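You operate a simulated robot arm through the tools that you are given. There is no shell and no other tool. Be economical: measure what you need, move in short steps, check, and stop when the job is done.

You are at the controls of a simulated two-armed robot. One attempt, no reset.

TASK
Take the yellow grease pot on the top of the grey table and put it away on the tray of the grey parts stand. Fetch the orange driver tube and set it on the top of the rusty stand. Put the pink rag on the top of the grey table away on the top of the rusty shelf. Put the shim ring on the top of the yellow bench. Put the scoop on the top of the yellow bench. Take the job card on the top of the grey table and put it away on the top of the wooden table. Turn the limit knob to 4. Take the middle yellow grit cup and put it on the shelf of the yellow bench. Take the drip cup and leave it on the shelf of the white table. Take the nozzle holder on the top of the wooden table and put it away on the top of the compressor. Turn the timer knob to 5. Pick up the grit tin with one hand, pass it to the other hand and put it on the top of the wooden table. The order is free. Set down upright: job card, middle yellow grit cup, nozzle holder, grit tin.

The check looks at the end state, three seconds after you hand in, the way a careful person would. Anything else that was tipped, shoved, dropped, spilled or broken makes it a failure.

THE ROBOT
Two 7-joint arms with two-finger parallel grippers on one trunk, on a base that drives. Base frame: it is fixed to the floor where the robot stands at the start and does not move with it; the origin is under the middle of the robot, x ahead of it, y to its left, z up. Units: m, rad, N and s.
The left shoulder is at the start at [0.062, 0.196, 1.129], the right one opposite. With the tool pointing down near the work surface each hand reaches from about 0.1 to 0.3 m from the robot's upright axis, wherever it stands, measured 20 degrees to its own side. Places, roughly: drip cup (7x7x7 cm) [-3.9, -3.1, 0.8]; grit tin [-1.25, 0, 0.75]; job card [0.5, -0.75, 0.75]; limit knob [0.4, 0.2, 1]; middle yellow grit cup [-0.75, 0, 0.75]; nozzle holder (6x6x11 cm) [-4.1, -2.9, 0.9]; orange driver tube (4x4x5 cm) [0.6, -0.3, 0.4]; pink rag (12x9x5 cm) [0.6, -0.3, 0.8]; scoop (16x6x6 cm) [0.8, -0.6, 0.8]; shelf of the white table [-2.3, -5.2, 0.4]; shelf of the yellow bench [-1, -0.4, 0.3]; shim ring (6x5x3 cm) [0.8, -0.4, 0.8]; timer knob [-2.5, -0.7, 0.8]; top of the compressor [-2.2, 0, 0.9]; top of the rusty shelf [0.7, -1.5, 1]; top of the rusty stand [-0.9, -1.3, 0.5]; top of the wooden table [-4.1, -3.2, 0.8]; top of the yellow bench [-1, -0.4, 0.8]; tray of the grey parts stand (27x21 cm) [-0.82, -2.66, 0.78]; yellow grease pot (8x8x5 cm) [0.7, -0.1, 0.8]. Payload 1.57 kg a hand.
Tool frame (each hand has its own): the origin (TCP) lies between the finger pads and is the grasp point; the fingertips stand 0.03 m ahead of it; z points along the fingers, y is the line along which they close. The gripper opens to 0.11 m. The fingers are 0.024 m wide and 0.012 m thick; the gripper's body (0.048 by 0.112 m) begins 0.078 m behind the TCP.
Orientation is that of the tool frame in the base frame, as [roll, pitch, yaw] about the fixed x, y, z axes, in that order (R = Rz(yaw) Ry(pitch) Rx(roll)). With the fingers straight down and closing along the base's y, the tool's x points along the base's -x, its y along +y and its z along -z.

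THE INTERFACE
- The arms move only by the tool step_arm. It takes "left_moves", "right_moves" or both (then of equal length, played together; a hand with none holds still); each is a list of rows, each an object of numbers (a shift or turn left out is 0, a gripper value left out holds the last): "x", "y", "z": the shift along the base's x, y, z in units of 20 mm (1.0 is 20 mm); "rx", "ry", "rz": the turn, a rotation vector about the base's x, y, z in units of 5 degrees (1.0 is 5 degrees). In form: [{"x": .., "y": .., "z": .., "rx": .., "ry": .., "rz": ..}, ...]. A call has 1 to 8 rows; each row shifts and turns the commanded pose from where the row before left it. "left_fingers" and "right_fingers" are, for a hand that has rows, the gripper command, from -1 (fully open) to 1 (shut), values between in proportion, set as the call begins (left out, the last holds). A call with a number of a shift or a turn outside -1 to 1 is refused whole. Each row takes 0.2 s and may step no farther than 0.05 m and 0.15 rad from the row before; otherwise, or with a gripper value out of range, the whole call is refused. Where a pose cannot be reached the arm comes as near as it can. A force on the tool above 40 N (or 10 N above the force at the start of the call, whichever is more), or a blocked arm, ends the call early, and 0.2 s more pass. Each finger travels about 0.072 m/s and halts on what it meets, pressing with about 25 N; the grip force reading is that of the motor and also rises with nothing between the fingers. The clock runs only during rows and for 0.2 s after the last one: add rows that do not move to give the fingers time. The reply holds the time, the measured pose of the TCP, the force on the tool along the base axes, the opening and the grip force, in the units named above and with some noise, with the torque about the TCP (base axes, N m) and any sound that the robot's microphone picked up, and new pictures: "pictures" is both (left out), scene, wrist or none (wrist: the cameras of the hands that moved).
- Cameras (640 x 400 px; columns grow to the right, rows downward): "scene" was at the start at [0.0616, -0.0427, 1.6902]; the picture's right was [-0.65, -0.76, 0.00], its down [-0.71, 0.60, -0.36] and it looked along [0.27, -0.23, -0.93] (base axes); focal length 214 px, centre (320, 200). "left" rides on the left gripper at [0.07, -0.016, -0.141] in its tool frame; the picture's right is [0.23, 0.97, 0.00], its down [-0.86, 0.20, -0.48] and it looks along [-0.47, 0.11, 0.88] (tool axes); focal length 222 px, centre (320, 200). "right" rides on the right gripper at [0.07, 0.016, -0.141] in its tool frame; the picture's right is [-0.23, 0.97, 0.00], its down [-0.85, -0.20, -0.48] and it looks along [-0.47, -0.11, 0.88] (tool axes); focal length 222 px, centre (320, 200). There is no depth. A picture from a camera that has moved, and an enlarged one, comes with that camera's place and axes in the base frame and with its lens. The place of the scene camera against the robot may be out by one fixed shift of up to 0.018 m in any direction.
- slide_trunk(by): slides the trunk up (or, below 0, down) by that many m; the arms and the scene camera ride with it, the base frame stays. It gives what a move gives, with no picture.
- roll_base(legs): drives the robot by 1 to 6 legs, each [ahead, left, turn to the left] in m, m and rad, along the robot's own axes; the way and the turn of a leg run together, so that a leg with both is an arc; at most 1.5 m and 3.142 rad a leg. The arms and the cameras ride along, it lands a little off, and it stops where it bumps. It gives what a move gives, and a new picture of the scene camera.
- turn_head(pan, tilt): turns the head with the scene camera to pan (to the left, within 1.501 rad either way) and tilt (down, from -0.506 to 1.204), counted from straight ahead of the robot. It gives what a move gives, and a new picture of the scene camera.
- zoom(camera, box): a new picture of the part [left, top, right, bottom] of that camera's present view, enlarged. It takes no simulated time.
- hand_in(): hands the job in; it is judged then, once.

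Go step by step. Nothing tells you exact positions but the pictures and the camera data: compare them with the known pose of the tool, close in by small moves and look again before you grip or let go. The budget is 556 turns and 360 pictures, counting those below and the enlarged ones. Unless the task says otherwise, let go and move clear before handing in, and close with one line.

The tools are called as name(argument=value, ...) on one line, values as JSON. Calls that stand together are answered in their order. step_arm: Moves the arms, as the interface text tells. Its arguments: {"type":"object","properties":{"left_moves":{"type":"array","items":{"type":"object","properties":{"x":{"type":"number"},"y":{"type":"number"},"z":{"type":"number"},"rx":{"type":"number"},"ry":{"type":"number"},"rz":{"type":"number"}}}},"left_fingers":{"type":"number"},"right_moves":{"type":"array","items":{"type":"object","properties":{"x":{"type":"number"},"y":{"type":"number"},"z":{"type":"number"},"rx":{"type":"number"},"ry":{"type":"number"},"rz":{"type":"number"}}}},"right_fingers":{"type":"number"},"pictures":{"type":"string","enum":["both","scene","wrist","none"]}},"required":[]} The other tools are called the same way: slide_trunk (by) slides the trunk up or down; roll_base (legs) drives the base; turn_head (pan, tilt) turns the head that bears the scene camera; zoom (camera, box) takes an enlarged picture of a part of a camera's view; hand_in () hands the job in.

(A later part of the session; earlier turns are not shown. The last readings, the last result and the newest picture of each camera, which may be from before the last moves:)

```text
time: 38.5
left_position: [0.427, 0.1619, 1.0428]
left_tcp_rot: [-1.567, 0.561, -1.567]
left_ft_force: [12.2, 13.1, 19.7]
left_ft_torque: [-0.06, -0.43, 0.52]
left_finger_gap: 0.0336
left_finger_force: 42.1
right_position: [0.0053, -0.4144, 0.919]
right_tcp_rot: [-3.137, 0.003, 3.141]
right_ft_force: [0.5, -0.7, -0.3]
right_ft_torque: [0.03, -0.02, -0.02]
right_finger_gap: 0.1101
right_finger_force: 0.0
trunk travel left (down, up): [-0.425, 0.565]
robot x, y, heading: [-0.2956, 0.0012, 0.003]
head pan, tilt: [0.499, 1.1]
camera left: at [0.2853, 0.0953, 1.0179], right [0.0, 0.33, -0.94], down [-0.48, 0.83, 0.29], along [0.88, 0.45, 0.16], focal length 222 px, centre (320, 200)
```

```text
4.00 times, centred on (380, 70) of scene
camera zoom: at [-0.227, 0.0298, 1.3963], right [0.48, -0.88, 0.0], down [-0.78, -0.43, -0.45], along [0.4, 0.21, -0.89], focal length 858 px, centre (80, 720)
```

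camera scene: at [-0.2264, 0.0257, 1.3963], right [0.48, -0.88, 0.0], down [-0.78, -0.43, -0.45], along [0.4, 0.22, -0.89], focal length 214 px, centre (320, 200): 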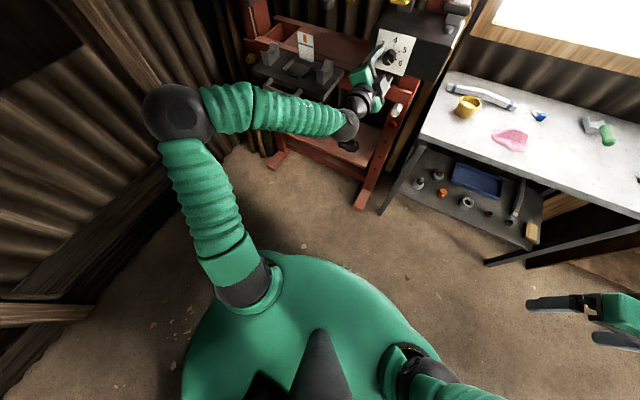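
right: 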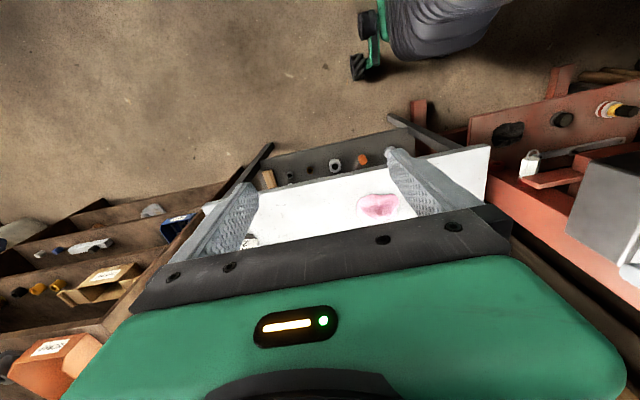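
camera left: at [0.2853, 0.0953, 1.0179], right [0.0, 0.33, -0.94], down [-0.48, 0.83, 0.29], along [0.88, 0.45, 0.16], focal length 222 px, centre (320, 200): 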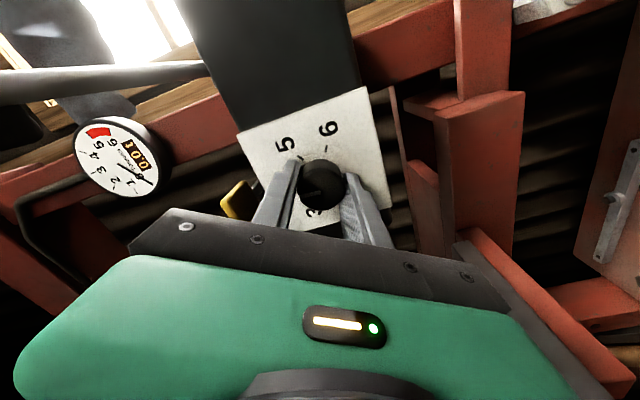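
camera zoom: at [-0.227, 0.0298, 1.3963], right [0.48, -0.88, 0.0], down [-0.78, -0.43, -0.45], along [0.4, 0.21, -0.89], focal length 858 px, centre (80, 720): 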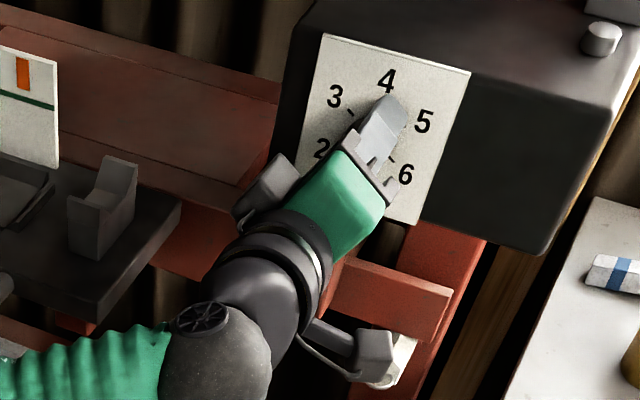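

step_arm(left_moves=[{"rx": -0.9}, {}], pictures="none")

step_arm(left_moves=[{}, {}, {"x": -1}, {"x": -1}, {"x": -1}, {"x": -1}], left_fingers=0, pictures="none")

zoom(camera="left", box=[230, 100, 430, 250])

zoom(camera="scene", box=[330, 20, 430, 120])

```text
time: 39.1
left_position: [0.4258, 0.1631, 1.0409]
left_tcp_rot: [-1.566, 0.485, -1.567]
left_ft_force: [8.1, 13.8, 16.2]
left_ft_torque: [-0.04, -0.41, 0.65]
left_finger_gap: 0.0337
left_finger_force: 41.9
right_position: [0.0046, -0.4144, 0.9186]
right_tcp_rot: [-3.137, 0.001, 3.14]
right_ft_force: [0.0, 0.1, 0.0]
right_ft_torque: [0.01, 0.0, -0.01]
right_finger_gap: 0.1099
right_finger_force: 0.0
trunk travel left (down, up): [-0.425, 0.565]
robot x, y, heading: [-0.3025, 0.0038, 0.002]
head pan, tilt: [0.499, 1.1]
```

```text
time: 40.5
left_position: [0.3453, 0.1607, 1.041]
left_tcp_rot: [-1.568, 0.488, -1.568]
left_ft_force: [-0.9, -0.5, -0.8]
left_ft_torque: [-0.03, -0.01, 0.03]
left_finger_gap: 0.0553
left_finger_force: 0.1
right_position: [0.0038, -0.4165, 0.9172]
right_tcp_rot: [-3.141, 0.004, 3.14]
right_ft_force: [0.0, -0.2, 0.3]
right_ft_torque: [0.0, 0.01, 0.0]
right_finger_gap: 0.1097
right_finger_force: 0.0
trunk travel left (down, up): [-0.425, 0.565]
robot x, y, heading: [-0.3028, 0.0016, -0.003]
head pan, tilt: [0.499, 1.1]
```

```text
2.67 times, centred on (330, 175) of left
camera zoom: at [0.2046, 0.0916, 1.0233], right [0.0, 0.26, -0.97], down [-0.48, 0.85, 0.22], along [0.88, 0.46, 0.12], focal length 592 px, centre (293, 267)
```

zoom: 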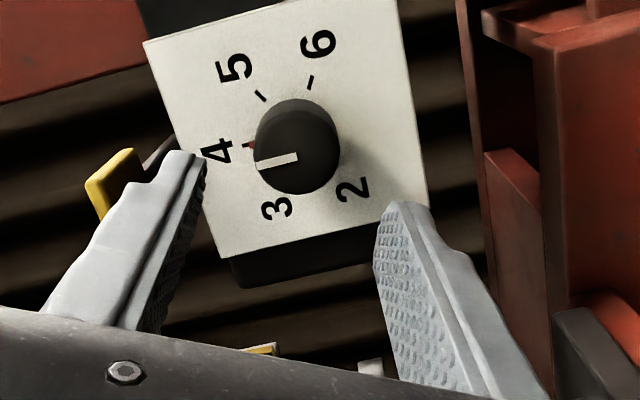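

```text
4.00 times, centred on (380, 70) of scene
camera zoom: at [-0.2264, 0.0262, 1.3963], right [0.48, -0.88, 0.0], down [-0.78, -0.43, -0.45], along [0.4, 0.22, -0.89], focal length 858 px, centre (80, 720)
```

zoom: 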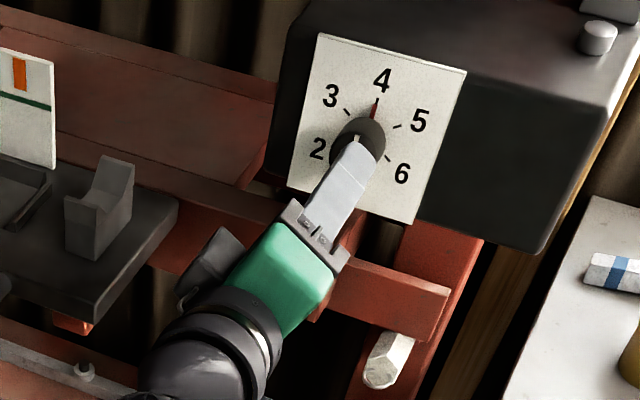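

The red pointer sits on 4: limit knob done. I retract the left hand and turn it to point down again.

step_arm(left_moves=[{"x": -1, "rx": 1}, {"x": -1, "rx": 1}, {"x": -1, "rx": 1}, {"x": -0.5, "rx": 1}, {"rx": 1}, {"rx": 1}, {"rx": 1}, {"rx": 1}], left_fingers=-1, pictures="none")

step_arm(left_moves=[{"rx": 1}, {"rx": 1}, {"rx": 1}, {"rx": 1}, {"ry": 1, "z": 1}, {"ry": 1, "z": 1}, {"ry": 1, "z": 1}, {"ry": 1, "z": 1}], pictures="none")

step_arm(left_moves=[{"ry": 1, "z": 1}, {"ry": 1, "z": 1}, {"ry": 1}, {"ry": 1}, {"ry": 1}, {"ry": 1}, {"ry": 1}, {"ry": 1}], pictures="none")

step_arm(left_moves=[{"ry": 1}, {"ry": 1}, {"ry": 1}, {"ry": 1}, {"ry": 1}, {"ry": 1}], pictures="none")

```text
time: 42.3
left_position: [0.2759, 0.1593, 1.0411]
left_tcp_rot: [-1.569, 1.189, -1.572]
left_ft_force: [-0.2, 0.3, -0.3]
left_ft_torque: [0.02, -0.02, -0.02]
left_finger_gap: 0.1099
left_finger_force: 0.1
right_position: [0.005, -0.4171, 0.916]
right_tcp_rot: [-3.139, 0.001, 3.139]
right_ft_force: [0.4, -0.5, 0.9]
right_ft_torque: [-0.05, -0.01, 0.02]
right_finger_gap: 0.1099
right_finger_force: 0.1
trunk travel left (down, up): [-0.425, 0.565]
robot x, y, heading: [-0.2988, -0.0013, 0.001]
head pan, tilt: [0.499, 1.1]
```

```text
time: 44.1
left_position: [0.2769, 0.1593, 1.1228]
left_tcp_rot: [-3.048, 1.221, -3.044]
left_ft_force: [-0.6, 0.9, -0.2]
left_ft_torque: [0.02, 0.02, 0.04]
left_finger_gap: 0.1102
left_finger_force: 0.2
right_position: [0.0044, -0.4169, 0.9166]
right_tcp_rot: [-3.141, 0.002, 3.141]
right_ft_force: [-1.0, -0.7, -0.5]
right_ft_torque: [0.03, 0.0, -0.02]
right_finger_gap: 0.1099
right_finger_force: 0.0
trunk travel left (down, up): [-0.425, 0.565]
robot x, y, heading: [-0.2971, -0.003, -0.003]
head pan, tilt: [0.499, 1.1]
```

```text
time: 45.9
left_position: [0.2778, 0.1583, 1.1607]
left_tcp_rot: [-3.122, 0.522, -3.102]
left_ft_force: [0.3, 1.1, -0.8]
left_ft_torque: [-0.01, 0.0, 0.03]
left_finger_gap: 0.1099
left_finger_force: 0.0
right_position: [0.006, -0.4178, 0.9165]
right_tcp_rot: [3.141, -0.001, 3.141]
right_ft_force: [0.4, 0.3, 0.2]
right_ft_torque: [-0.02, 0.02, -0.01]
right_finger_gap: 0.1099
right_finger_force: 0.1
trunk travel left (down, up): [-0.425, 0.565]
robot x, y, heading: [-0.298, 0.0014, -0.004]
head pan, tilt: [0.499, 1.1]
```

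```text
time: 47.3
left_position: [0.2417, 0.1509, 1.1365]
left_tcp_rot: [3.125, 0.199, -3.124]
left_ft_force: [0.2, 0.1, 0.6]
left_ft_torque: [0.02, 0.01, -0.03]
left_finger_gap: 0.11
left_finger_force: 0.0
left hand out of reach, approached as far as the arm can: row 2, 3, 4, 5, 6
right_position: [0.0052, -0.417, 0.9164]
right_tcp_rot: [3.14, 0.0, 3.14]
right_ft_force: [-0.1, -0.7, 0.3]
right_ft_torque: [-0.05, 0.04, 0.01]
right_finger_gap: 0.1103
right_finger_force: 0.0
trunk travel left (down, up): [-0.425, 0.565]
robot x, y, heading: [-0.2956, 0.0012, -0.007]
head pan, tilt: [0.499, 1.1]
```

step_arm(left_moves=[{"z": -1}, {"z": -1}, {"z": -1}, {"z": -1}, {"z": -1}, {"z": -1}, {}], pictures="none")

roll_base(legs=[[0, -0.45, 0], [0.15, 0, 0]])

turn_head(pan=0, tilt=0.75)

```text
time: 48.9
left_position: [0.2424, 0.151, 1.0161]
left_tcp_rot: [3.124, 0.202, -3.125]
left_ft_force: [0.2, -0.1, -0.4]
left_ft_torque: [-0.01, 0.01, 0.02]
left_finger_gap: 0.1098
left_finger_force: 0.1
right_position: [0.005, -0.4177, 0.9167]
right_tcp_rot: [-3.141, 0.001, 3.14]
right_ft_force: [-0.4, 0.8, -0.2]
right_ft_torque: [-0.01, 0.0, -0.02]
right_finger_gap: 0.1096
right_finger_force: 0.1
trunk travel left (down, up): [-0.425, 0.565]
robot x, y, heading: [-0.298, 0.0001, -0.004]
head pan, tilt: [0.499, 1.1]
```

```text
time: 52.6
left_position: [0.3905, -0.306, 1.0137]
left_tcp_rot: [3.123, 0.198, -3.125]
left_ft_force: [-0.2, 0.3, -0.4]
left_ft_torque: [-0.02, 0.03, -0.02]
left_finger_gap: 0.11
left_finger_force: 0.1
right_position: [0.1539, -0.8738, 0.9164]
right_tcp_rot: [3.141, 0.002, 3.139]
right_ft_force: [0.8, -0.9, -0.4]
right_ft_torque: [0.03, 0.02, 0.03]
right_finger_gap: 0.1098
right_finger_force: 0.1
trunk travel left (down, up): [-0.425, 0.565]
robot x, y, heading: [-0.1533, -0.4541, -0.005]
head pan, tilt: [0.499, 1.1]
camera scene: at [-0.0782, -0.4322, 1.3963], right [0.48, -0.88, 0.0], down [-0.78, -0.42, -0.45], along [0.4, 0.22, -0.89], focal length 214 px, centre (320, 200)
```

scene: 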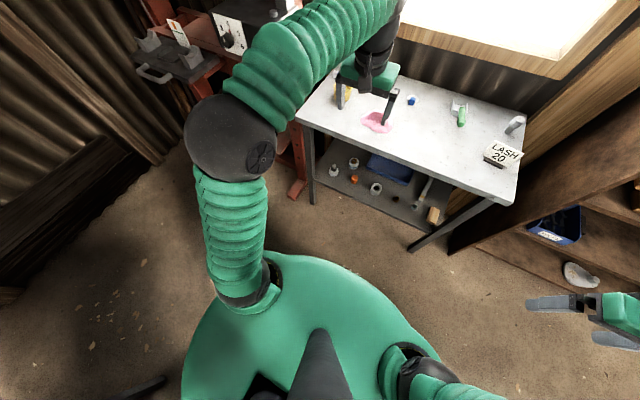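

```text
time: 53.5
left_position: [0.3888, -0.304, 1.0162]
left_tcp_rot: [3.124, 0.199, -3.124]
left_ft_force: [0.7, 0.5, -0.1]
left_ft_torque: [0.02, 0.0, -0.02]
left_finger_gap: 0.1101
left_finger_force: 0.2
right_position: [0.1526, -0.8727, 0.9166]
right_tcp_rot: [3.141, 0.002, 3.139]
right_ft_force: [-0.3, -1.1, -0.6]
right_ft_torque: [0.02, -0.02, 0.01]
right_finger_gap: 0.1097
right_finger_force: 0.0
trunk travel left (down, up): [-0.425, 0.565]
robot x, y, heading: [-0.1509, -0.4566, -0.002]
head pan, tilt: [0.0, 0.75]
camera scene: at [-0.0514, -0.4601, 1.4219], right [0.0, -1.0, 0.0], down [-0.68, 0.0, -0.73], along [0.73, 0.0, -0.68], focal length 214 px, centre (320, 200)
```

scene: 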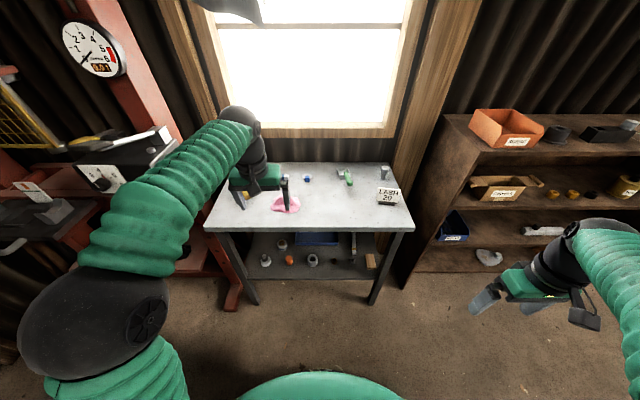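

I see scoop near (0.77,-0.60), shim ring near (0.80,-0.40). I raise the trunk a little and drive up to the table.

slide_trunk(by=0.15)

roll_base(legs=[[0.25, -0.05, 0]])

step_arm(left_moves=[{"ry": 1, "x": 0.5, "y": -0.5}, {"ry": 1, "x": 0.5, "y": -0.5}, {"x": 0.5}, {"x": 0.5}, {"x": 0.5}, {"x": 0.5}, {"x": 0.5}, {"x": 0.5}], right_moves=[{"x": 1, "y": 0.5}, {"x": 1, "y": 0.5}, {"x": 1, "y": 0.5}, {"x": 1, "y": 0.5}, {"x": 1, "y": 0.5}, {"x": 1, "y": 0.5}, {"x": 1, "y": 0.5}, {"x": 1, "y": 0.5}], pictures="both")

```text
time: 55.3
left_position: [0.3894, -0.3034, 1.1657]
left_tcp_rot: [3.123, 0.2, -3.126]
left_ft_force: [0.9, -0.1, 0.3]
left_ft_torque: [0.03, 0.03, 0.0]
left_finger_gap: 0.1099
left_finger_force: 0.1
right_position: [0.1526, -0.8726, 1.0662]
right_tcp_rot: [-3.142, 0.0, 3.141]
right_ft_force: [-0.3, 0.6, -0.3]
right_ft_torque: [-0.02, -0.01, -0.01]
right_finger_gap: 0.11
right_finger_force: 0.2
trunk travel left (down, up): [-0.575, 0.415]
robot x, y, heading: [-0.153, -0.457, -0.001]
head pan, tilt: [0.0, 0.75]
```

```text
time: 57.1
left_position: [0.641, -0.3502, 1.1656]
left_tcp_rot: [3.125, 0.201, -3.121]
left_ft_force: [-0.3, 1.2, -0.2]
left_ft_torque: [-0.03, 0.03, 0.0]
left_finger_gap: 0.1099
left_finger_force: 0.0
right_position: [0.405, -0.9198, 1.0679]
right_tcp_rot: [-3.139, 0.002, 3.141]
right_ft_force: [0.0, 0.8, -0.7]
right_ft_torque: [-0.01, -0.02, -0.04]
right_finger_gap: 0.1097
right_finger_force: 0.1
trunk travel left (down, up): [-0.575, 0.415]
robot x, y, heading: [0.1019, -0.5034, 0.004]
head pan, tilt: [0.0, 0.75]
camera scene: at [0.1988, -0.5069, 1.5721], right [0.0, -1.0, 0.0], down [-0.68, 0.0, -0.73], along [0.73, 0.0, -0.68], focal length 214 px, centre (320, 200)
```

scene: 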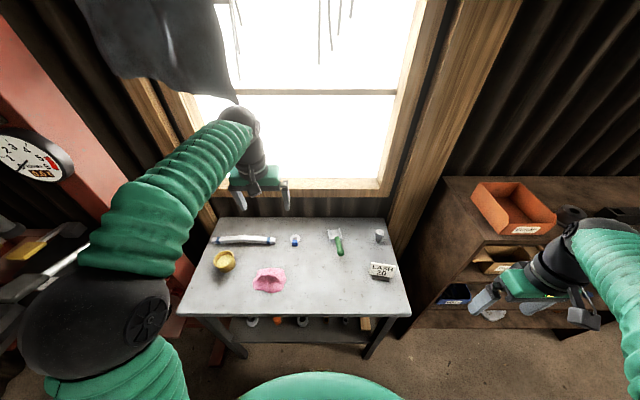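

```text
time: 58.9
left_position: [0.6944, -0.3741, 1.1647]
left_tcp_rot: [3.122, 0.025, -3.122]
left_ft_force: [0.2, -0.3, 0.3]
left_ft_torque: [0.0, 0.07, -0.03]
left_finger_gap: 0.1098
left_finger_force: 0.0
left hand out of reach, approached as far as the arm can: row 6, 7, 8
right_position: [0.5648, -0.8411, 1.0656]
right_tcp_rot: [3.14, -0.002, -3.139]
right_ft_force: [0.9, 0.5, -0.4]
right_ft_torque: [-0.02, 0.04, 0.01]
right_finger_gap: 0.1099
right_finger_force: 0.1
trunk travel left (down, up): [-0.575, 0.415]
robot x, y, heading: [0.0991, -0.5045, 0.001]
head pan, tilt: [0.0, 0.75]
camera scene: at [0.2034, -0.5095, 1.5717], right [0.0, -1.0, 0.0], down [-0.68, 0.0, -0.73], along [0.73, 0.0, -0.68], focal length 214 px, centre (320, 200)
camera right: at [0.4952, -0.8247, 1.2077], right [0.23, 0.97, 0.0], down [0.86, -0.2, 0.48], along [0.46, -0.11, -0.88], focal length 222 px, centre (320, 200)
camera left: at [0.6224, -0.3937, 1.3045], right [-0.25, 0.97, 0.01], down [0.84, 0.21, 0.5], along [0.48, 0.14, -0.86], focal length 222 px, centre (320, 200)
```

scene: 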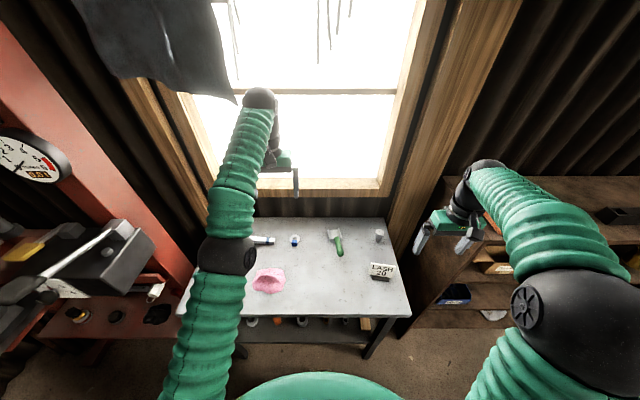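
right: 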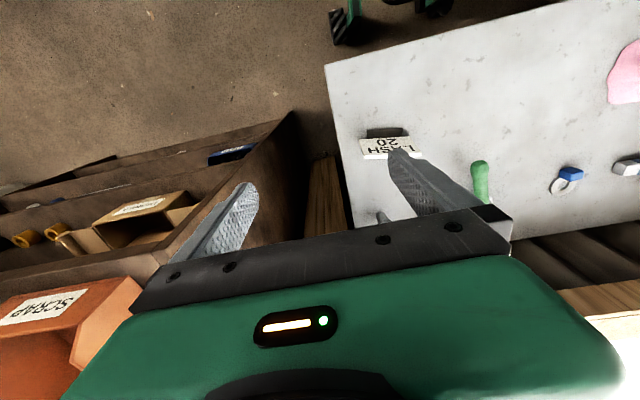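
left: 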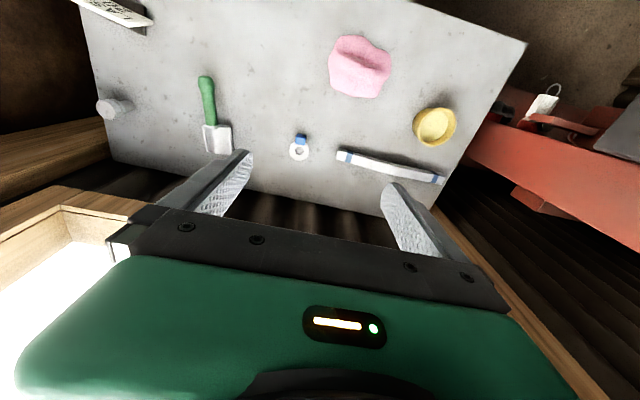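

zoom(camera="left", box=[180, 60, 340, 170])

zoom(camera="scene", box=[250, 215, 400, 300])

```text
3.64 times, centred on (260, 115) of left
camera zoom: at [0.6224, -0.3937, 1.3045], right [-0.25, 0.97, 0.01], down [0.84, 0.21, 0.5], along [0.48, 0.14, -0.86], focal length 808 px, centre (538, 509)
```

zoom: 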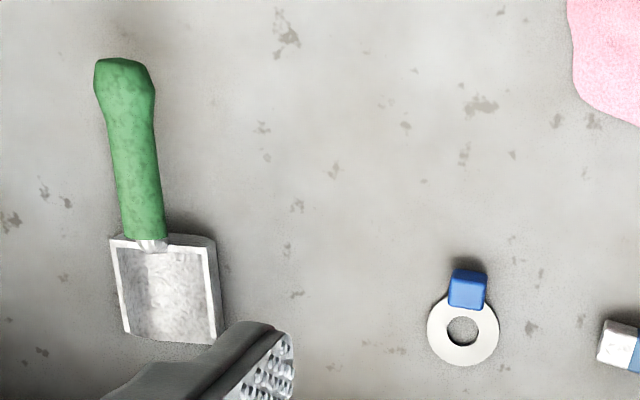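

```text
4.27 times, centred on (325, 258) of scene
camera zoom: at [0.2034, -0.5095, 1.5717], right [0.0, -1.0, 0.0], down [-0.68, 0.0, -0.73], along [0.73, 0.0, -0.68], focal length 915 px, centre (299, -45)
```

zoom: 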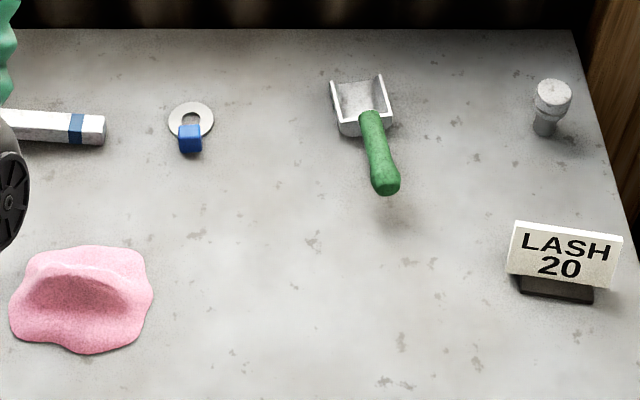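

Ring has a blue lug at about (0.766,-0.394); the scoop's green handle lies along x near (0.74,-0.59). I bring both hands above them.

step_arm(left_moves=[{"z": -0.5}, {"z": -0.5}, {"z": -0.5}, {"z": -0.5}, {"z": -0.5, "x": 0.5}, {"z": -0.5, "x": 1}, {"z": -0.5, "x": 1, "y": -0.5}, {"z": -0.5, "x": 1, "y": -0.5}], right_moves=[{"x": 0.7, "y": 1, "z": -0.5}, {"x": 0.7, "y": 1, "z": -0.5}, {"x": 0.7, "y": 1, "z": -0.5}, {"x": 0.7, "y": 1, "z": -0.5}, {"x": 0.7, "y": 1, "z": -0.5}, {"x": 0.7, "y": 1, "z": -0.5}, {"x": 0.7, "y": 1, "z": -0.5}, {"x": 0.7, "y": 1, "z": -0.5}], pictures="none")

step_arm(left_moves=[{"z": -1}, {"z": -1}, {"z": -1}, {"z": -1}, {"z": -0.5}], right_moves=[{"x": 0.7, "y": 1, "z": -0.5}, {"x": 0.7, "y": 1, "z": -0.5}, {"x": 0.7, "y": 1, "z": -0.5}, {"x": 0.7, "y": 1}, {"x": 0.7, "y": 0.5}], pictures="wrist")

```text
time: 60.7
left_position: [0.737, -0.3863, 1.0816]
left_tcp_rot: [3.122, 0.025, -3.122]
left_ft_force: [0.1, 0.6, 0.3]
left_ft_torque: [-0.01, 0.0, 0.02]
left_finger_gap: 0.1099
left_finger_force: 0.1
left hand out of reach, approached as far as the arm can: row 7, 8
right_position: [0.6796, -0.6811, 0.9855]
right_tcp_rot: [-3.139, -0.001, 3.141]
right_ft_force: [0.3, 0.4, -0.9]
right_ft_torque: [0.0, 0.03, 0.01]
right_finger_gap: 0.1099
right_finger_force: 0.1
trunk travel left (down, up): [-0.575, 0.415]
robot x, y, heading: [0.0993, -0.508, 0.006]
head pan, tilt: [0.0, 0.75]
```

```text
time: 61.9
left_position: [0.7612, -0.3907, 1.0012]
left_tcp_rot: [3.119, 0.022, -3.123]
left_ft_force: [-0.2, 0.0, 0.5]
left_ft_torque: [-0.01, 0.04, 0.0]
left_finger_gap: 0.1103
left_finger_force: 0.2
left hand out of reach, approached as far as the arm can: row 1, 2, 3, 4
right_position: [0.7476, -0.5893, 0.9549]
right_tcp_rot: [-3.139, 0.001, 3.141]
right_ft_force: [-0.1, 1.1, -0.2]
right_ft_torque: [0.02, 0.02, 0.03]
right_finger_gap: 0.1101
right_finger_force: 0.0
trunk travel left (down, up): [-0.575, 0.415]
robot x, y, heading: [0.0964, -0.5047, -0.003]
head pan, tilt: [0.0, 0.75]
camera right: at [0.6768, -0.5738, 1.098], right [0.23, 0.97, 0.0], down [0.86, -0.2, 0.48], along [0.47, -0.11, -0.88], focal length 222 px, centre (320, 200)
camera left: at [0.6893, -0.4078, 1.1411], right [-0.25, 0.97, 0.01], down [0.84, 0.21, 0.5], along [0.48, 0.14, -0.87], focal length 222 px, centre (320, 200)
```

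right: 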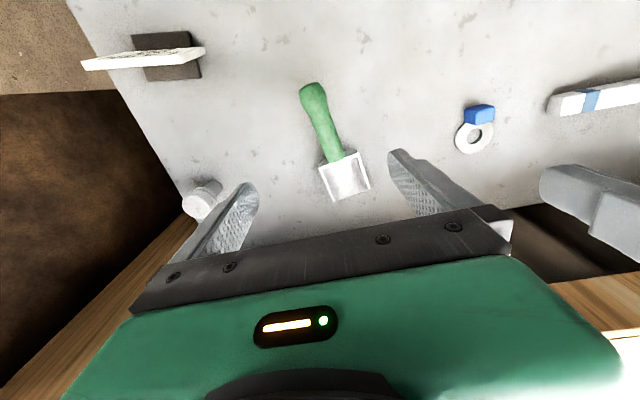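
left: 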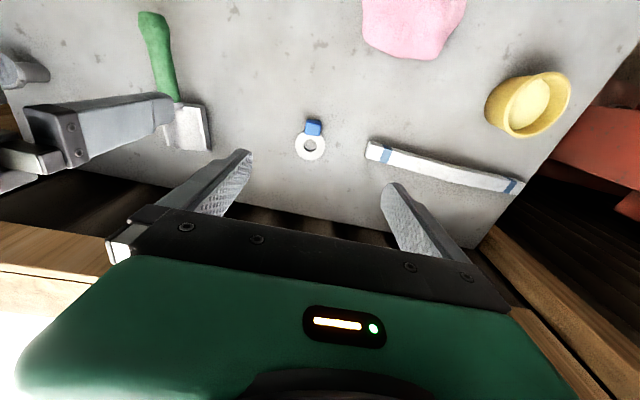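

step_arm(left_moves=[{"z": -1}, {"z": -1}, {"z": -1}, {"z": -1}, {"z": -1}, {"z": -1}, {}], right_moves=[{"z": -1, "y": 0.5}, {"z": -1}, {"z": -1}, {"z": -1}, {"z": -1}, {}, {}], left_fingers=-0.2, right_fingers=-0.2, pictures="wrist")

```text
time: 63.5
left_position: [0.7798, -0.391, 0.8848]
left_tcp_rot: [3.121, 0.022, -3.123]
left_ft_force: [-0.4, -0.3, -0.7]
left_ft_torque: [0.02, 0.01, -0.02]
left_finger_gap: 0.066
left_finger_force: 0.1
left hand out of reach, approached as far as the arm can: row 1, 2, 3, 5
right_position: [0.7464, -0.5803, 0.8568]
right_tcp_rot: [-3.14, 0.0, -3.14]
right_ft_force: [-0.1, -0.4, -0.2]
right_ft_torque: [0.02, -0.01, 0.02]
right_finger_gap: 0.0661
right_finger_force: 0.0
trunk travel left (down, up): [-0.575, 0.415]
robot x, y, heading: [0.103, -0.5029, 0.001]
head pan, tilt: [0.0, 0.75]
camera right: at [0.6755, -0.5641, 0.9982], right [0.23, 0.97, 0.0], down [0.85, -0.2, 0.48], along [0.47, -0.11, -0.88], focal length 222 px, centre (320, 200)
camera left: at [0.7088, -0.4108, 1.0243], right [-0.25, 0.97, 0.01], down [0.84, 0.21, 0.5], along [0.48, 0.14, -0.86], focal length 222 px, centre (320, 200)
```

right: 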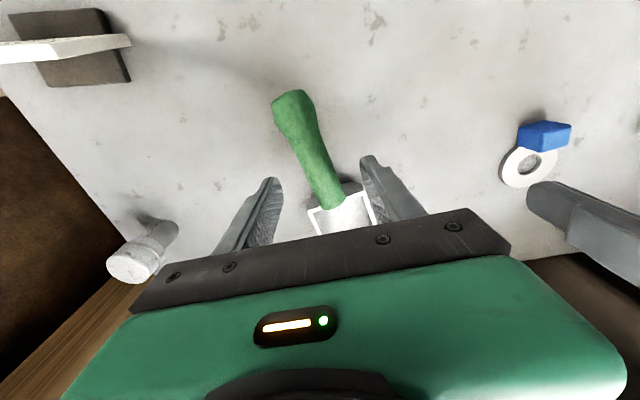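
left: 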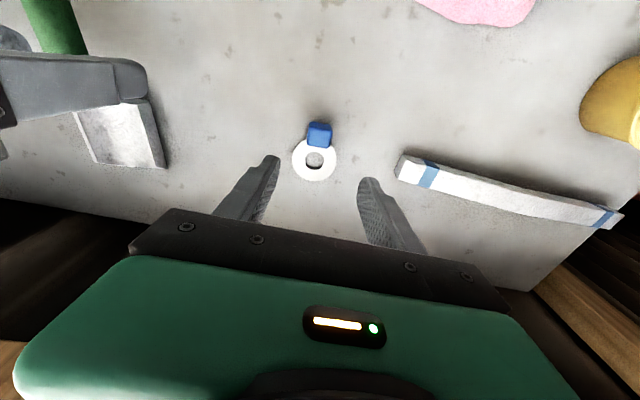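

step_arm(left_moves=[{"x": -1, "y": -0.1, "z": -1}, {"z": -1}, {"z": -1}, {"z": -0.7}, {}], right_moves=[{"z": -1, "y": -0.1}, {"z": -1}, {"z": -0.4}, {}, {}], pictures="wrist")

```text
time: 64.1
left_position: [0.7798, -0.3954, 0.8522]
left_tcp_rot: [3.121, 0.027, -3.122]
left_ft_force: [0.0, -0.8, 0.0]
left_ft_torque: [-0.03, 0.03, 0.02]
left_finger_gap: 0.0662
left_finger_force: 0.1
left hand out of reach, approached as far as the arm can: row 1
right_position: [0.7451, -0.5831, 0.8297]
right_tcp_rot: [-3.141, 0.005, -3.14]
right_ft_force: [-7.4, -1.4, 11.7]
right_ft_torque: [0.25, 0.41, 0.14]
right_finger_gap: 0.0661
right_finger_force: 0.1
trunk travel left (down, up): [-0.575, 0.415]
robot x, y, heading: [0.0981, -0.5024, 0.002]
head pan, tilt: [0.0, 0.75]
stopped in row 2 (right hand): the force on the tool passed its limit at 49 N (the readings are from after the stop); the commanded pose is now the measured one
camera right: at [0.6735, -0.5657, 0.9715], right [0.23, 0.97, 0.0], down [0.85, -0.2, 0.48], along [0.47, -0.11, -0.88], focal length 222 px, centre (320, 200)
camera left: at [0.7078, -0.4162, 0.993], right [-0.25, 0.97, 0.01], down [0.84, 0.21, 0.5], along [0.49, 0.14, -0.86], focal length 222 px, centre (320, 200)
```

right: 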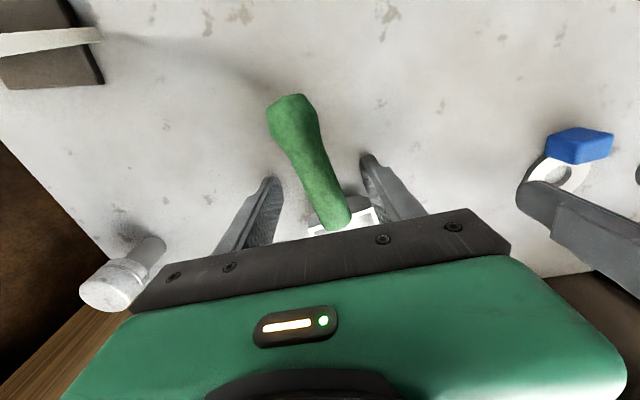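
left: 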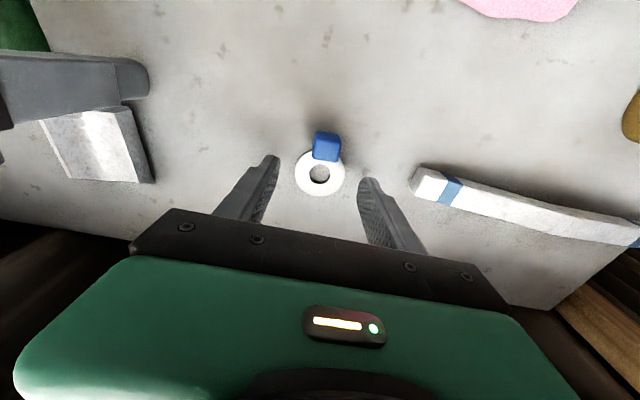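

step_arm(left_moves=[{"x": -0.8, "y": 0.15}, {}, {"z": -1}, {"z": -0.9}, {}], right_moves=[{"z": 0.5}, {"x": -1}, {"x": -0.6, "y": -0.1}, {"z": -1}, {"z": -0.3}], pictures="wrist")

```text
time: 65.1
left_position: [0.7804, -0.3991, 0.8306]
left_tcp_rot: [3.124, 0.038, -3.123]
left_ft_force: [-13.0, -0.2, 13.0]
left_ft_torque: [-0.56, 0.53, -0.56]
left_finger_gap: 0.0649
left_finger_force: 0.0
left hand out of reach, approached as far as the arm can: row 1
right_position: [0.7114, -0.5841, 0.8294]
right_tcp_rot: [-3.141, 0.012, -3.14]
right_ft_force: [-10.5, -1.2, 13.5]
right_ft_torque: [-0.08, 0.46, 0.02]
right_finger_gap: 0.066
right_finger_force: 0.1
trunk travel left (down, up): [-0.575, 0.415]
robot x, y, heading: [0.0995, -0.506, 0.002]
head pan, tilt: [0.0, 0.75]
stopped in row 4 (left hand): the force on the tool passed its limit at 42 N (the readings are from after the stop); the commanded pose is now the measured one
camera right: at [0.6389, -0.5681, 0.9712], right [0.23, 0.97, 0.0], down [0.85, -0.2, 0.49], along [0.48, -0.11, -0.87], focal length 222 px, centre (320, 200)
camera left: at [0.7072, -0.4168, 0.9701], right [-0.24, 0.97, 0.01], down [0.83, 0.21, 0.51], along [0.5, 0.13, -0.86], focal length 222 px, centre (320, 200)
```

right: 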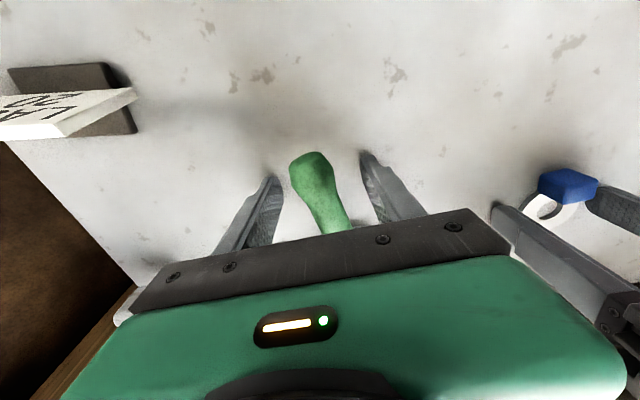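
left: 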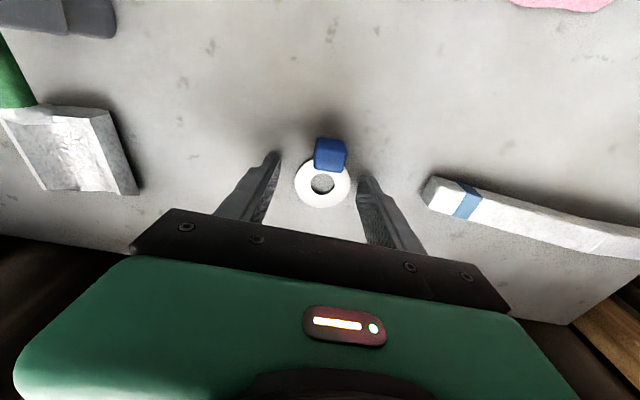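

The table top is at z≈0.80 (both tips touched it). I correct x on both hands and then grip.

step_arm(left_moves=[{"z": 0.3}, {"x": -1}, {"x": -0.3, "y": 0.1}, {}], right_moves=[{"z": 0.3}, {"x": 1, "y": 0.1}, {}, {}], pictures="wrist")

```text
time: 66.1
left_position: [0.7857, -0.3973, 0.8333]
left_tcp_rot: [3.124, 0.036, -3.123]
left_ft_force: [-0.2, 0.3, 0.0]
left_ft_torque: [0.02, 0.03, -0.01]
left_finger_gap: 0.0659
left_finger_force: 0.0
left hand out of reach, approached as far as the arm can: row 2, 3
right_position: [0.7351, -0.5813, 0.833]
right_tcp_rot: [-3.141, 0.011, -3.139]
right_ft_force: [-0.4, 0.1, 0.1]
right_ft_torque: [-0.01, 0.01, -0.05]
right_finger_gap: 0.0663
right_finger_force: 0.1
trunk travel left (down, up): [-0.575, 0.415]
robot x, y, heading: [0.1034, -0.5018, 0.003]
head pan, tilt: [0.0, 0.75]
camera right: at [0.6629, -0.5656, 0.9739], right [0.23, 0.97, 0.0], down [0.85, -0.2, 0.49], along [0.48, -0.11, -0.87], focal length 222 px, centre (320, 200)
camera left: at [0.7125, -0.4168, 0.9724], right [-0.25, 0.97, 0.01], down [0.83, 0.21, 0.51], along [0.49, 0.13, -0.86], focal length 222 px, centre (320, 200)
```

right: 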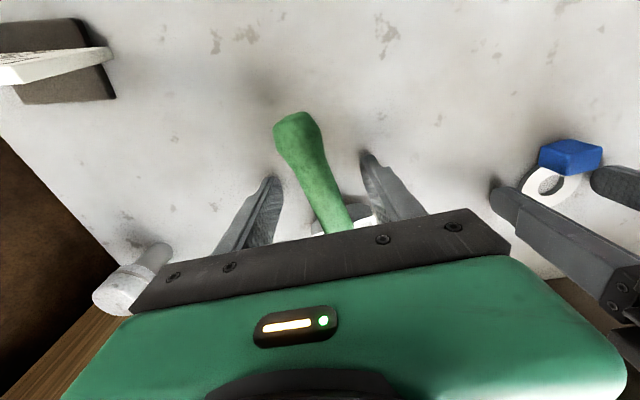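
left: 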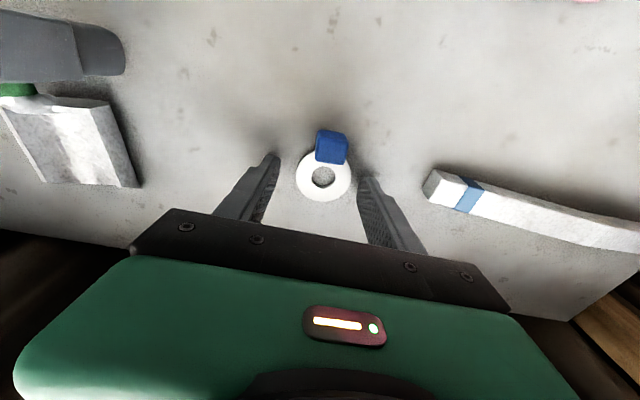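

step_arm(right_moves=[{}, {}, {}, {}], right_fingers=1, pictures="none")

step_arm(right_moves=[{"z": 0.5}, {"z": 1}, {"z": 1}, {"z": 1}, {"z": 1}], pictures="wrist")

```text
time: 67.1
left_position: [0.7862, -0.3975, 0.8341]
left_tcp_rot: [3.124, 0.037, -3.123]
left_ft_force: [0.2, 0.0, 0.2]
left_ft_torque: [-0.01, -0.02, 0.04]
left_finger_gap: 0.0662
left_finger_force: 0.1
right_position: [0.7346, -0.5818, 0.8326]
right_tcp_rot: [-3.141, 0.011, -3.141]
right_ft_force: [0.7, -0.1, 1.5]
right_ft_torque: [-0.02, -0.06, 0.03]
right_finger_gap: 0.0205
right_finger_force: 25.1
trunk travel left (down, up): [-0.575, 0.415]
robot x, y, heading: [0.1004, -0.506, -0.002]
head pan, tilt: [0.0, 0.75]
```

```text
time: 68.3
left_position: [0.7862, -0.3974, 0.8337]
left_tcp_rot: [3.124, 0.036, -3.123]
left_ft_force: [0.2, 0.3, -0.2]
left_ft_torque: [0.0, -0.01, -0.01]
left_finger_gap: 0.0661
left_finger_force: 0.2
right_position: [0.7348, -0.5818, 0.9247]
right_tcp_rot: [3.141, 0.013, -3.14]
right_ft_force: [0.8, -0.5, -2.0]
right_ft_torque: [-0.04, 0.06, -0.02]
right_finger_gap: 0.0205
right_finger_force: 24.8
trunk travel left (down, up): [-0.575, 0.415]
robot x, y, heading: [0.1013, -0.5033, 0.002]
head pan, tilt: [0.0, 0.75]
camera right: at [0.6622, -0.5658, 1.0647], right [0.23, 0.97, 0.0], down [0.85, -0.2, 0.49], along [0.48, -0.11, -0.87], focal length 222 px, centre (320, 200)
```

right: 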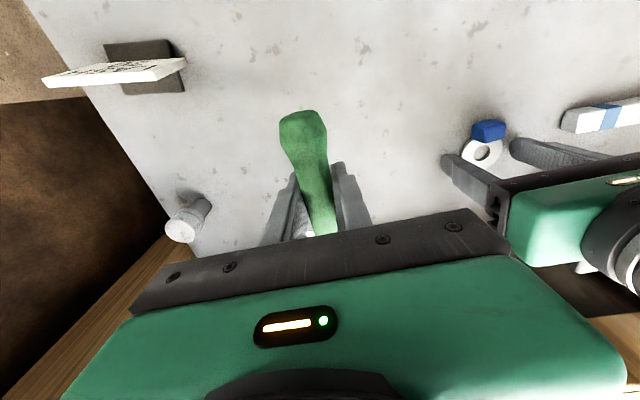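

Scoop is held. I move the base back 3 cm so that the left fingers straddle the lug.

step_arm(left_moves=[{"z": 0.5}], pictures="none")

roll_base(legs=[[-0.032, 0, 0]])

step_arm(left_moves=[{"z": -0.2}, {}], pictures="wrist")

```text
time: 68.7
left_position: [0.7861, -0.3981, 0.843]
left_tcp_rot: [3.125, 0.036, -3.122]
left_ft_force: [-0.4, 0.2, -0.4]
left_ft_torque: [0.02, -0.01, 0.01]
left_finger_gap: 0.0659
left_finger_force: 0.1
right_position: [0.7346, -0.5826, 0.9225]
right_tcp_rot: [-3.14, 0.013, -3.139]
right_ft_force: [0.1, 0.6, -1.5]
right_ft_torque: [0.0, 0.05, -0.01]
right_finger_gap: 0.0202
right_finger_force: 25.0
trunk travel left (down, up): [-0.575, 0.415]
robot x, y, heading: [0.1012, -0.5061, 0.003]
head pan, tilt: [0.0, 0.75]
```

```text
time: 69.5
left_position: [0.7581, -0.3974, 0.8411]
left_tcp_rot: [3.121, 0.033, -3.123]
left_ft_force: [0.0, 0.0, 0.7]
left_ft_torque: [0.03, 0.05, 0.01]
left_finger_gap: 0.0663
left_finger_force: 0.0
right_position: [0.7066, -0.5826, 0.9207]
right_tcp_rot: [-3.141, 0.009, -3.141]
right_ft_force: [-0.5, 0.0, -1.2]
right_ft_torque: [0.0, 0.08, 0.03]
right_finger_gap: 0.0206
right_finger_force: 24.9
trunk travel left (down, up): [-0.575, 0.415]
robot x, y, heading: [0.0687, -0.5074, -0.001]
head pan, tilt: [0.0, 0.75]
camera scene: at [0.1791, -0.5086, 1.571], right [0.0, -1.0, 0.0], down [-0.69, 0.0, -0.73], along [0.73, 0.0, -0.69], focal length 214 px, centre (320, 200)
```

scene: 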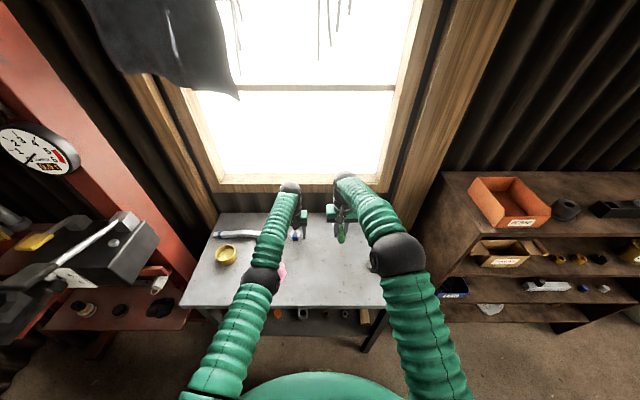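

```text
time: 70.2
left_position: [0.7553, -0.3975, 0.8414]
left_tcp_rot: [3.123, 0.04, -3.122]
left_ft_force: [0.5, 0.2, 1.0]
left_ft_torque: [-0.02, -0.04, 0.0]
left_finger_gap: 0.0661
left_finger_force: 0.0
right_position: [0.7024, -0.5822, 0.9241]
right_tcp_rot: [-3.142, 0.013, -3.14]
right_ft_force: [0.4, -0.5, -1.8]
right_ft_torque: [-0.03, 0.09, 0.0]
right_finger_gap: 0.0204
right_finger_force: 24.9
trunk travel left (down, up): [-0.575, 0.415]
robot x, y, heading: [0.0707, -0.5004, 0.0]
head pan, tilt: [0.0, 0.75]
camera left: at [0.6815, -0.4174, 0.9809], right [-0.25, 0.97, 0.01], down [0.83, 0.21, 0.51], along [0.5, 0.13, -0.86], focal length 222 px, centre (320, 200)
```

left: 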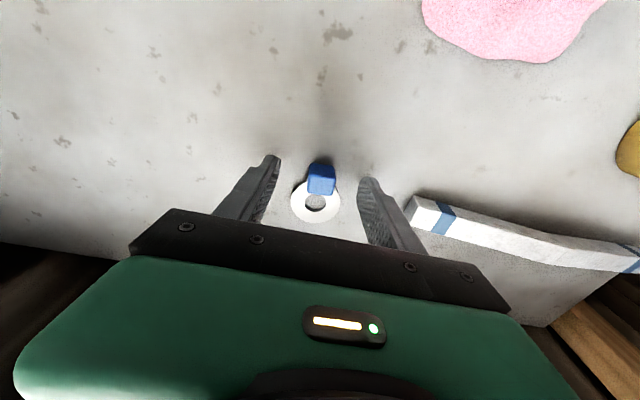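

step_arm(left_moves=[{"z": -0.4}, {}], pictures="none")

step_arm(left_moves=[{}, {}, {}, {}], left_fingers=1, pictures="none")

step_arm(left_moves=[{"z": 0.5}, {"z": 1}, {"z": 1}, {"z": 1}, {"z": 1}], pictures="wrist")

```text
time: 70.8
left_position: [0.7537, -0.398, 0.8335]
left_tcp_rot: [3.124, 0.038, -3.122]
left_ft_force: [0.5, -0.5, -0.8]
left_ft_torque: [-0.01, -0.03, -0.03]
left_finger_gap: 0.066
left_finger_force: 0.0
right_position: [0.7011, -0.582, 0.9265]
right_tcp_rot: [-3.141, 0.016, -3.14]
right_ft_force: [0.5, 0.6, -2.0]
right_ft_torque: [-0.02, 0.1, -0.03]
right_finger_gap: 0.0203
right_finger_force: 25.2
trunk travel left (down, up): [-0.575, 0.415]
robot x, y, heading: [0.0698, -0.5048, 0.007]
head pan, tilt: [0.0, 0.75]
```

```text
time: 71.8
left_position: [0.7544, -0.3982, 0.8346]
left_tcp_rot: [3.125, 0.038, -3.123]
left_ft_force: [-0.8, 0.0, 0.2]
left_ft_torque: [0.01, -0.02, -0.01]
left_finger_gap: 0.0211
left_finger_force: 25.1
right_position: [0.7013, -0.5812, 0.9248]
right_tcp_rot: [3.14, 0.014, -3.141]
right_ft_force: [0.0, 0.1, -1.7]
right_ft_torque: [-0.02, 0.05, 0.04]
right_finger_gap: 0.0203
right_finger_force: 24.2
trunk travel left (down, up): [-0.575, 0.415]
robot x, y, heading: [0.0674, -0.5093, 0.002]
head pan, tilt: [0.0, 0.75]
```

```text
time: 73.0
left_position: [0.7521, -0.3966, 0.9233]
left_tcp_rot: [3.123, 0.039, -3.121]
left_ft_force: [-0.1, -0.6, -0.6]
left_ft_torque: [-0.01, -0.02, 0.01]
left_finger_gap: 0.0209
left_finger_force: 25.0
right_position: [0.7016, -0.5822, 0.9259]
right_tcp_rot: [3.141, 0.017, -3.14]
right_ft_force: [1.2, 0.4, -1.7]
right_ft_torque: [0.02, 0.08, -0.04]
right_finger_gap: 0.021
right_finger_force: 25.3
trunk travel left (down, up): [-0.575, 0.415]
robot x, y, heading: [0.0657, -0.5034, 0.002]
head pan, tilt: [0.0, 0.75]
camera left: at [0.6779, -0.4159, 1.0632], right [-0.25, 0.97, 0.01], down [0.83, 0.21, 0.51], along [0.5, 0.13, -0.86], focal length 222 px, centre (320, 200)
```

left: 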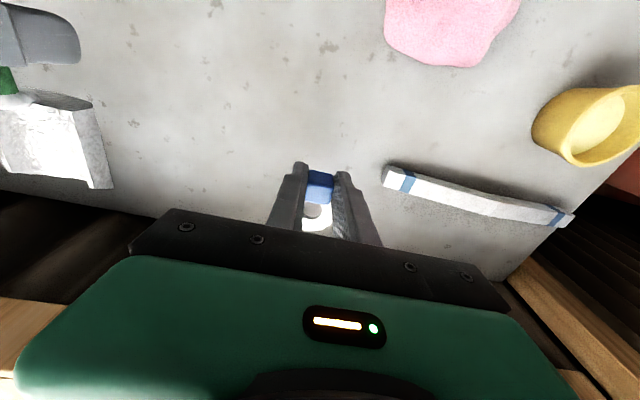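

Both held. I lift, back off and tuck the arms before turning round.

slide_trunk(by=0.15)

roll_base(legs=[[-0.25, 0, 0]])

step_arm(left_moves=[{"x": -1, "y": 0.5}, {"x": -1, "y": 0.5}, {"x": -1, "y": 0.5}, {"x": -1, "y": 0.5}, {"x": -1, "y": 0.5}, {"x": -1}, {"x": -1}, {"x": -1}], right_moves=[{"x": -1, "y": -0.5}, {"x": -1, "y": -0.5}, {"x": -1, "y": -0.5}, {"x": -1, "y": -0.5}, {"x": -1, "y": -0.5}, {"x": -1}, {"x": -1}, {"x": -1}], pictures="none")

turn_head(pan=-1.5, tilt=0.9)

```text
time: 74.7
left_position: [0.7518, -0.396, 1.0741]
left_tcp_rot: [3.123, 0.041, -3.123]
left_ft_force: [0.3, 0.6, -0.5]
left_ft_torque: [-0.01, -0.02, -0.03]
left_finger_gap: 0.0212
left_finger_force: 24.9
right_position: [0.7019, -0.5812, 1.074]
right_tcp_rot: [-3.141, 0.014, -3.138]
right_ft_force: [0.5, -0.2, -2.3]
right_ft_torque: [0.03, 0.09, 0.0]
right_finger_gap: 0.0203
right_finger_force: 24.9
trunk travel left (down, up): [-0.725, 0.265]
robot x, y, heading: [0.0676, -0.5032, -0.003]
head pan, tilt: [0.0, 0.75]
```

```text
time: 76.5
left_position: [0.5069, -0.3957, 1.0722]
left_tcp_rot: [3.123, 0.038, -3.123]
left_ft_force: [-0.3, 1.0, -0.9]
left_ft_torque: [0.0, 0.02, -0.02]
left_finger_gap: 0.0208
left_finger_force: 25.3
right_position: [0.4559, -0.581, 1.0727]
right_tcp_rot: [3.141, 0.012, -3.139]
right_ft_force: [-0.4, -0.5, -2.1]
right_ft_torque: [-0.04, 0.11, 0.03]
right_finger_gap: 0.0205
right_finger_force: 24.6
trunk travel left (down, up): [-0.725, 0.265]
robot x, y, heading: [-0.1794, -0.5032, 0.001]
head pan, tilt: [0.0, 0.75]
camera scene: at [-0.0709, -0.5087, 1.7213], right [0.0, -1.0, 0.0], down [-0.69, 0.0, -0.73], along [0.73, 0.0, -0.69], focal length 214 px, centre (320, 200)
```

scene: 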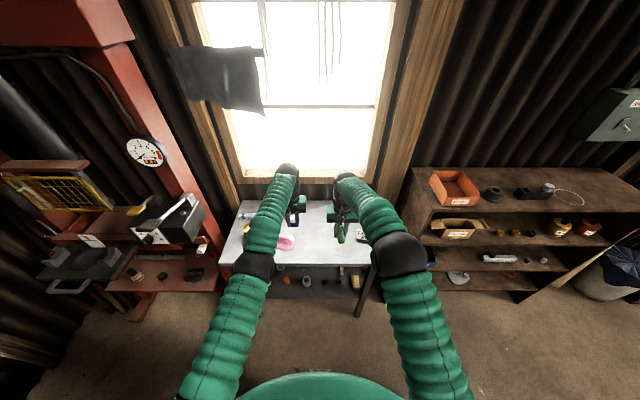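

```text
time: 78.3
left_position: [0.4987, -0.363, 1.1032]
left_tcp_rot: [3.124, 0.041, -3.122]
left_ft_force: [-0.9, -0.5, 0.1]
left_ft_torque: [0.01, 0.02, 0.01]
left_finger_gap: 0.021
left_finger_force: 25.1
left hand out of reach, approached as far as the arm can: row 1, 2, 3, 4, 5, 6, 7, 8
right_position: [0.2905, -0.633, 1.0771]
right_tcp_rot: [-3.141, 0.02, -3.139]
right_ft_force: [0.0, -0.4, -2.3]
right_ft_torque: [0.02, 0.08, -0.04]
right_finger_gap: 0.0206
right_finger_force: 25.0
trunk travel left (down, up): [-0.725, 0.265]
robot x, y, heading: [-0.1783, -0.503, 0.003]
head pan, tilt: [0.0, 0.75]
```

```text
time: 79.9
left_position: [0.4988, -0.3634, 1.1024]
left_tcp_rot: [3.125, 0.038, -3.119]
left_ft_force: [-0.2, 0.5, -0.9]
left_ft_torque: [-0.01, 0.0, 0.0]
left_finger_gap: 0.0212
left_finger_force: 25.5
right_position: [0.2907, -0.6314, 1.0767]
right_tcp_rot: [3.14, 0.017, -3.139]
right_ft_force: [-0.3, -0.5, -1.8]
right_ft_torque: [0.01, 0.1, 0.02]
right_finger_gap: 0.0205
right_finger_force: 24.6
trunk travel left (down, up): [-0.725, 0.265]
robot x, y, heading: [-0.1788, -0.5028, -0.0]
head pan, tilt: [-1.499, 0.901]
camera scene: at [-0.153, -0.5843, 1.7101], right [-1.0, -0.07, 0.0], down [-0.06, 0.78, -0.62], along [0.04, -0.62, -0.78], focal length 214 px, centre (320, 200)
```

scene: 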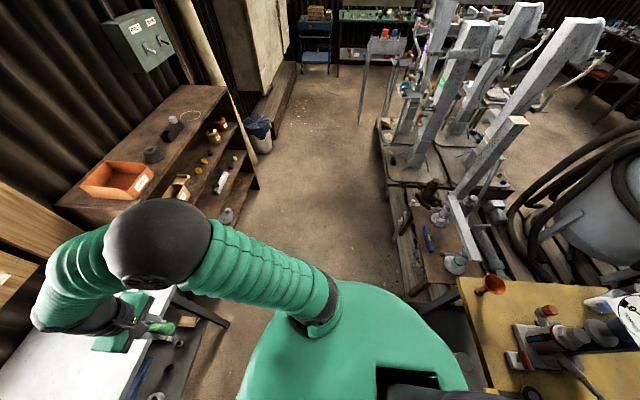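

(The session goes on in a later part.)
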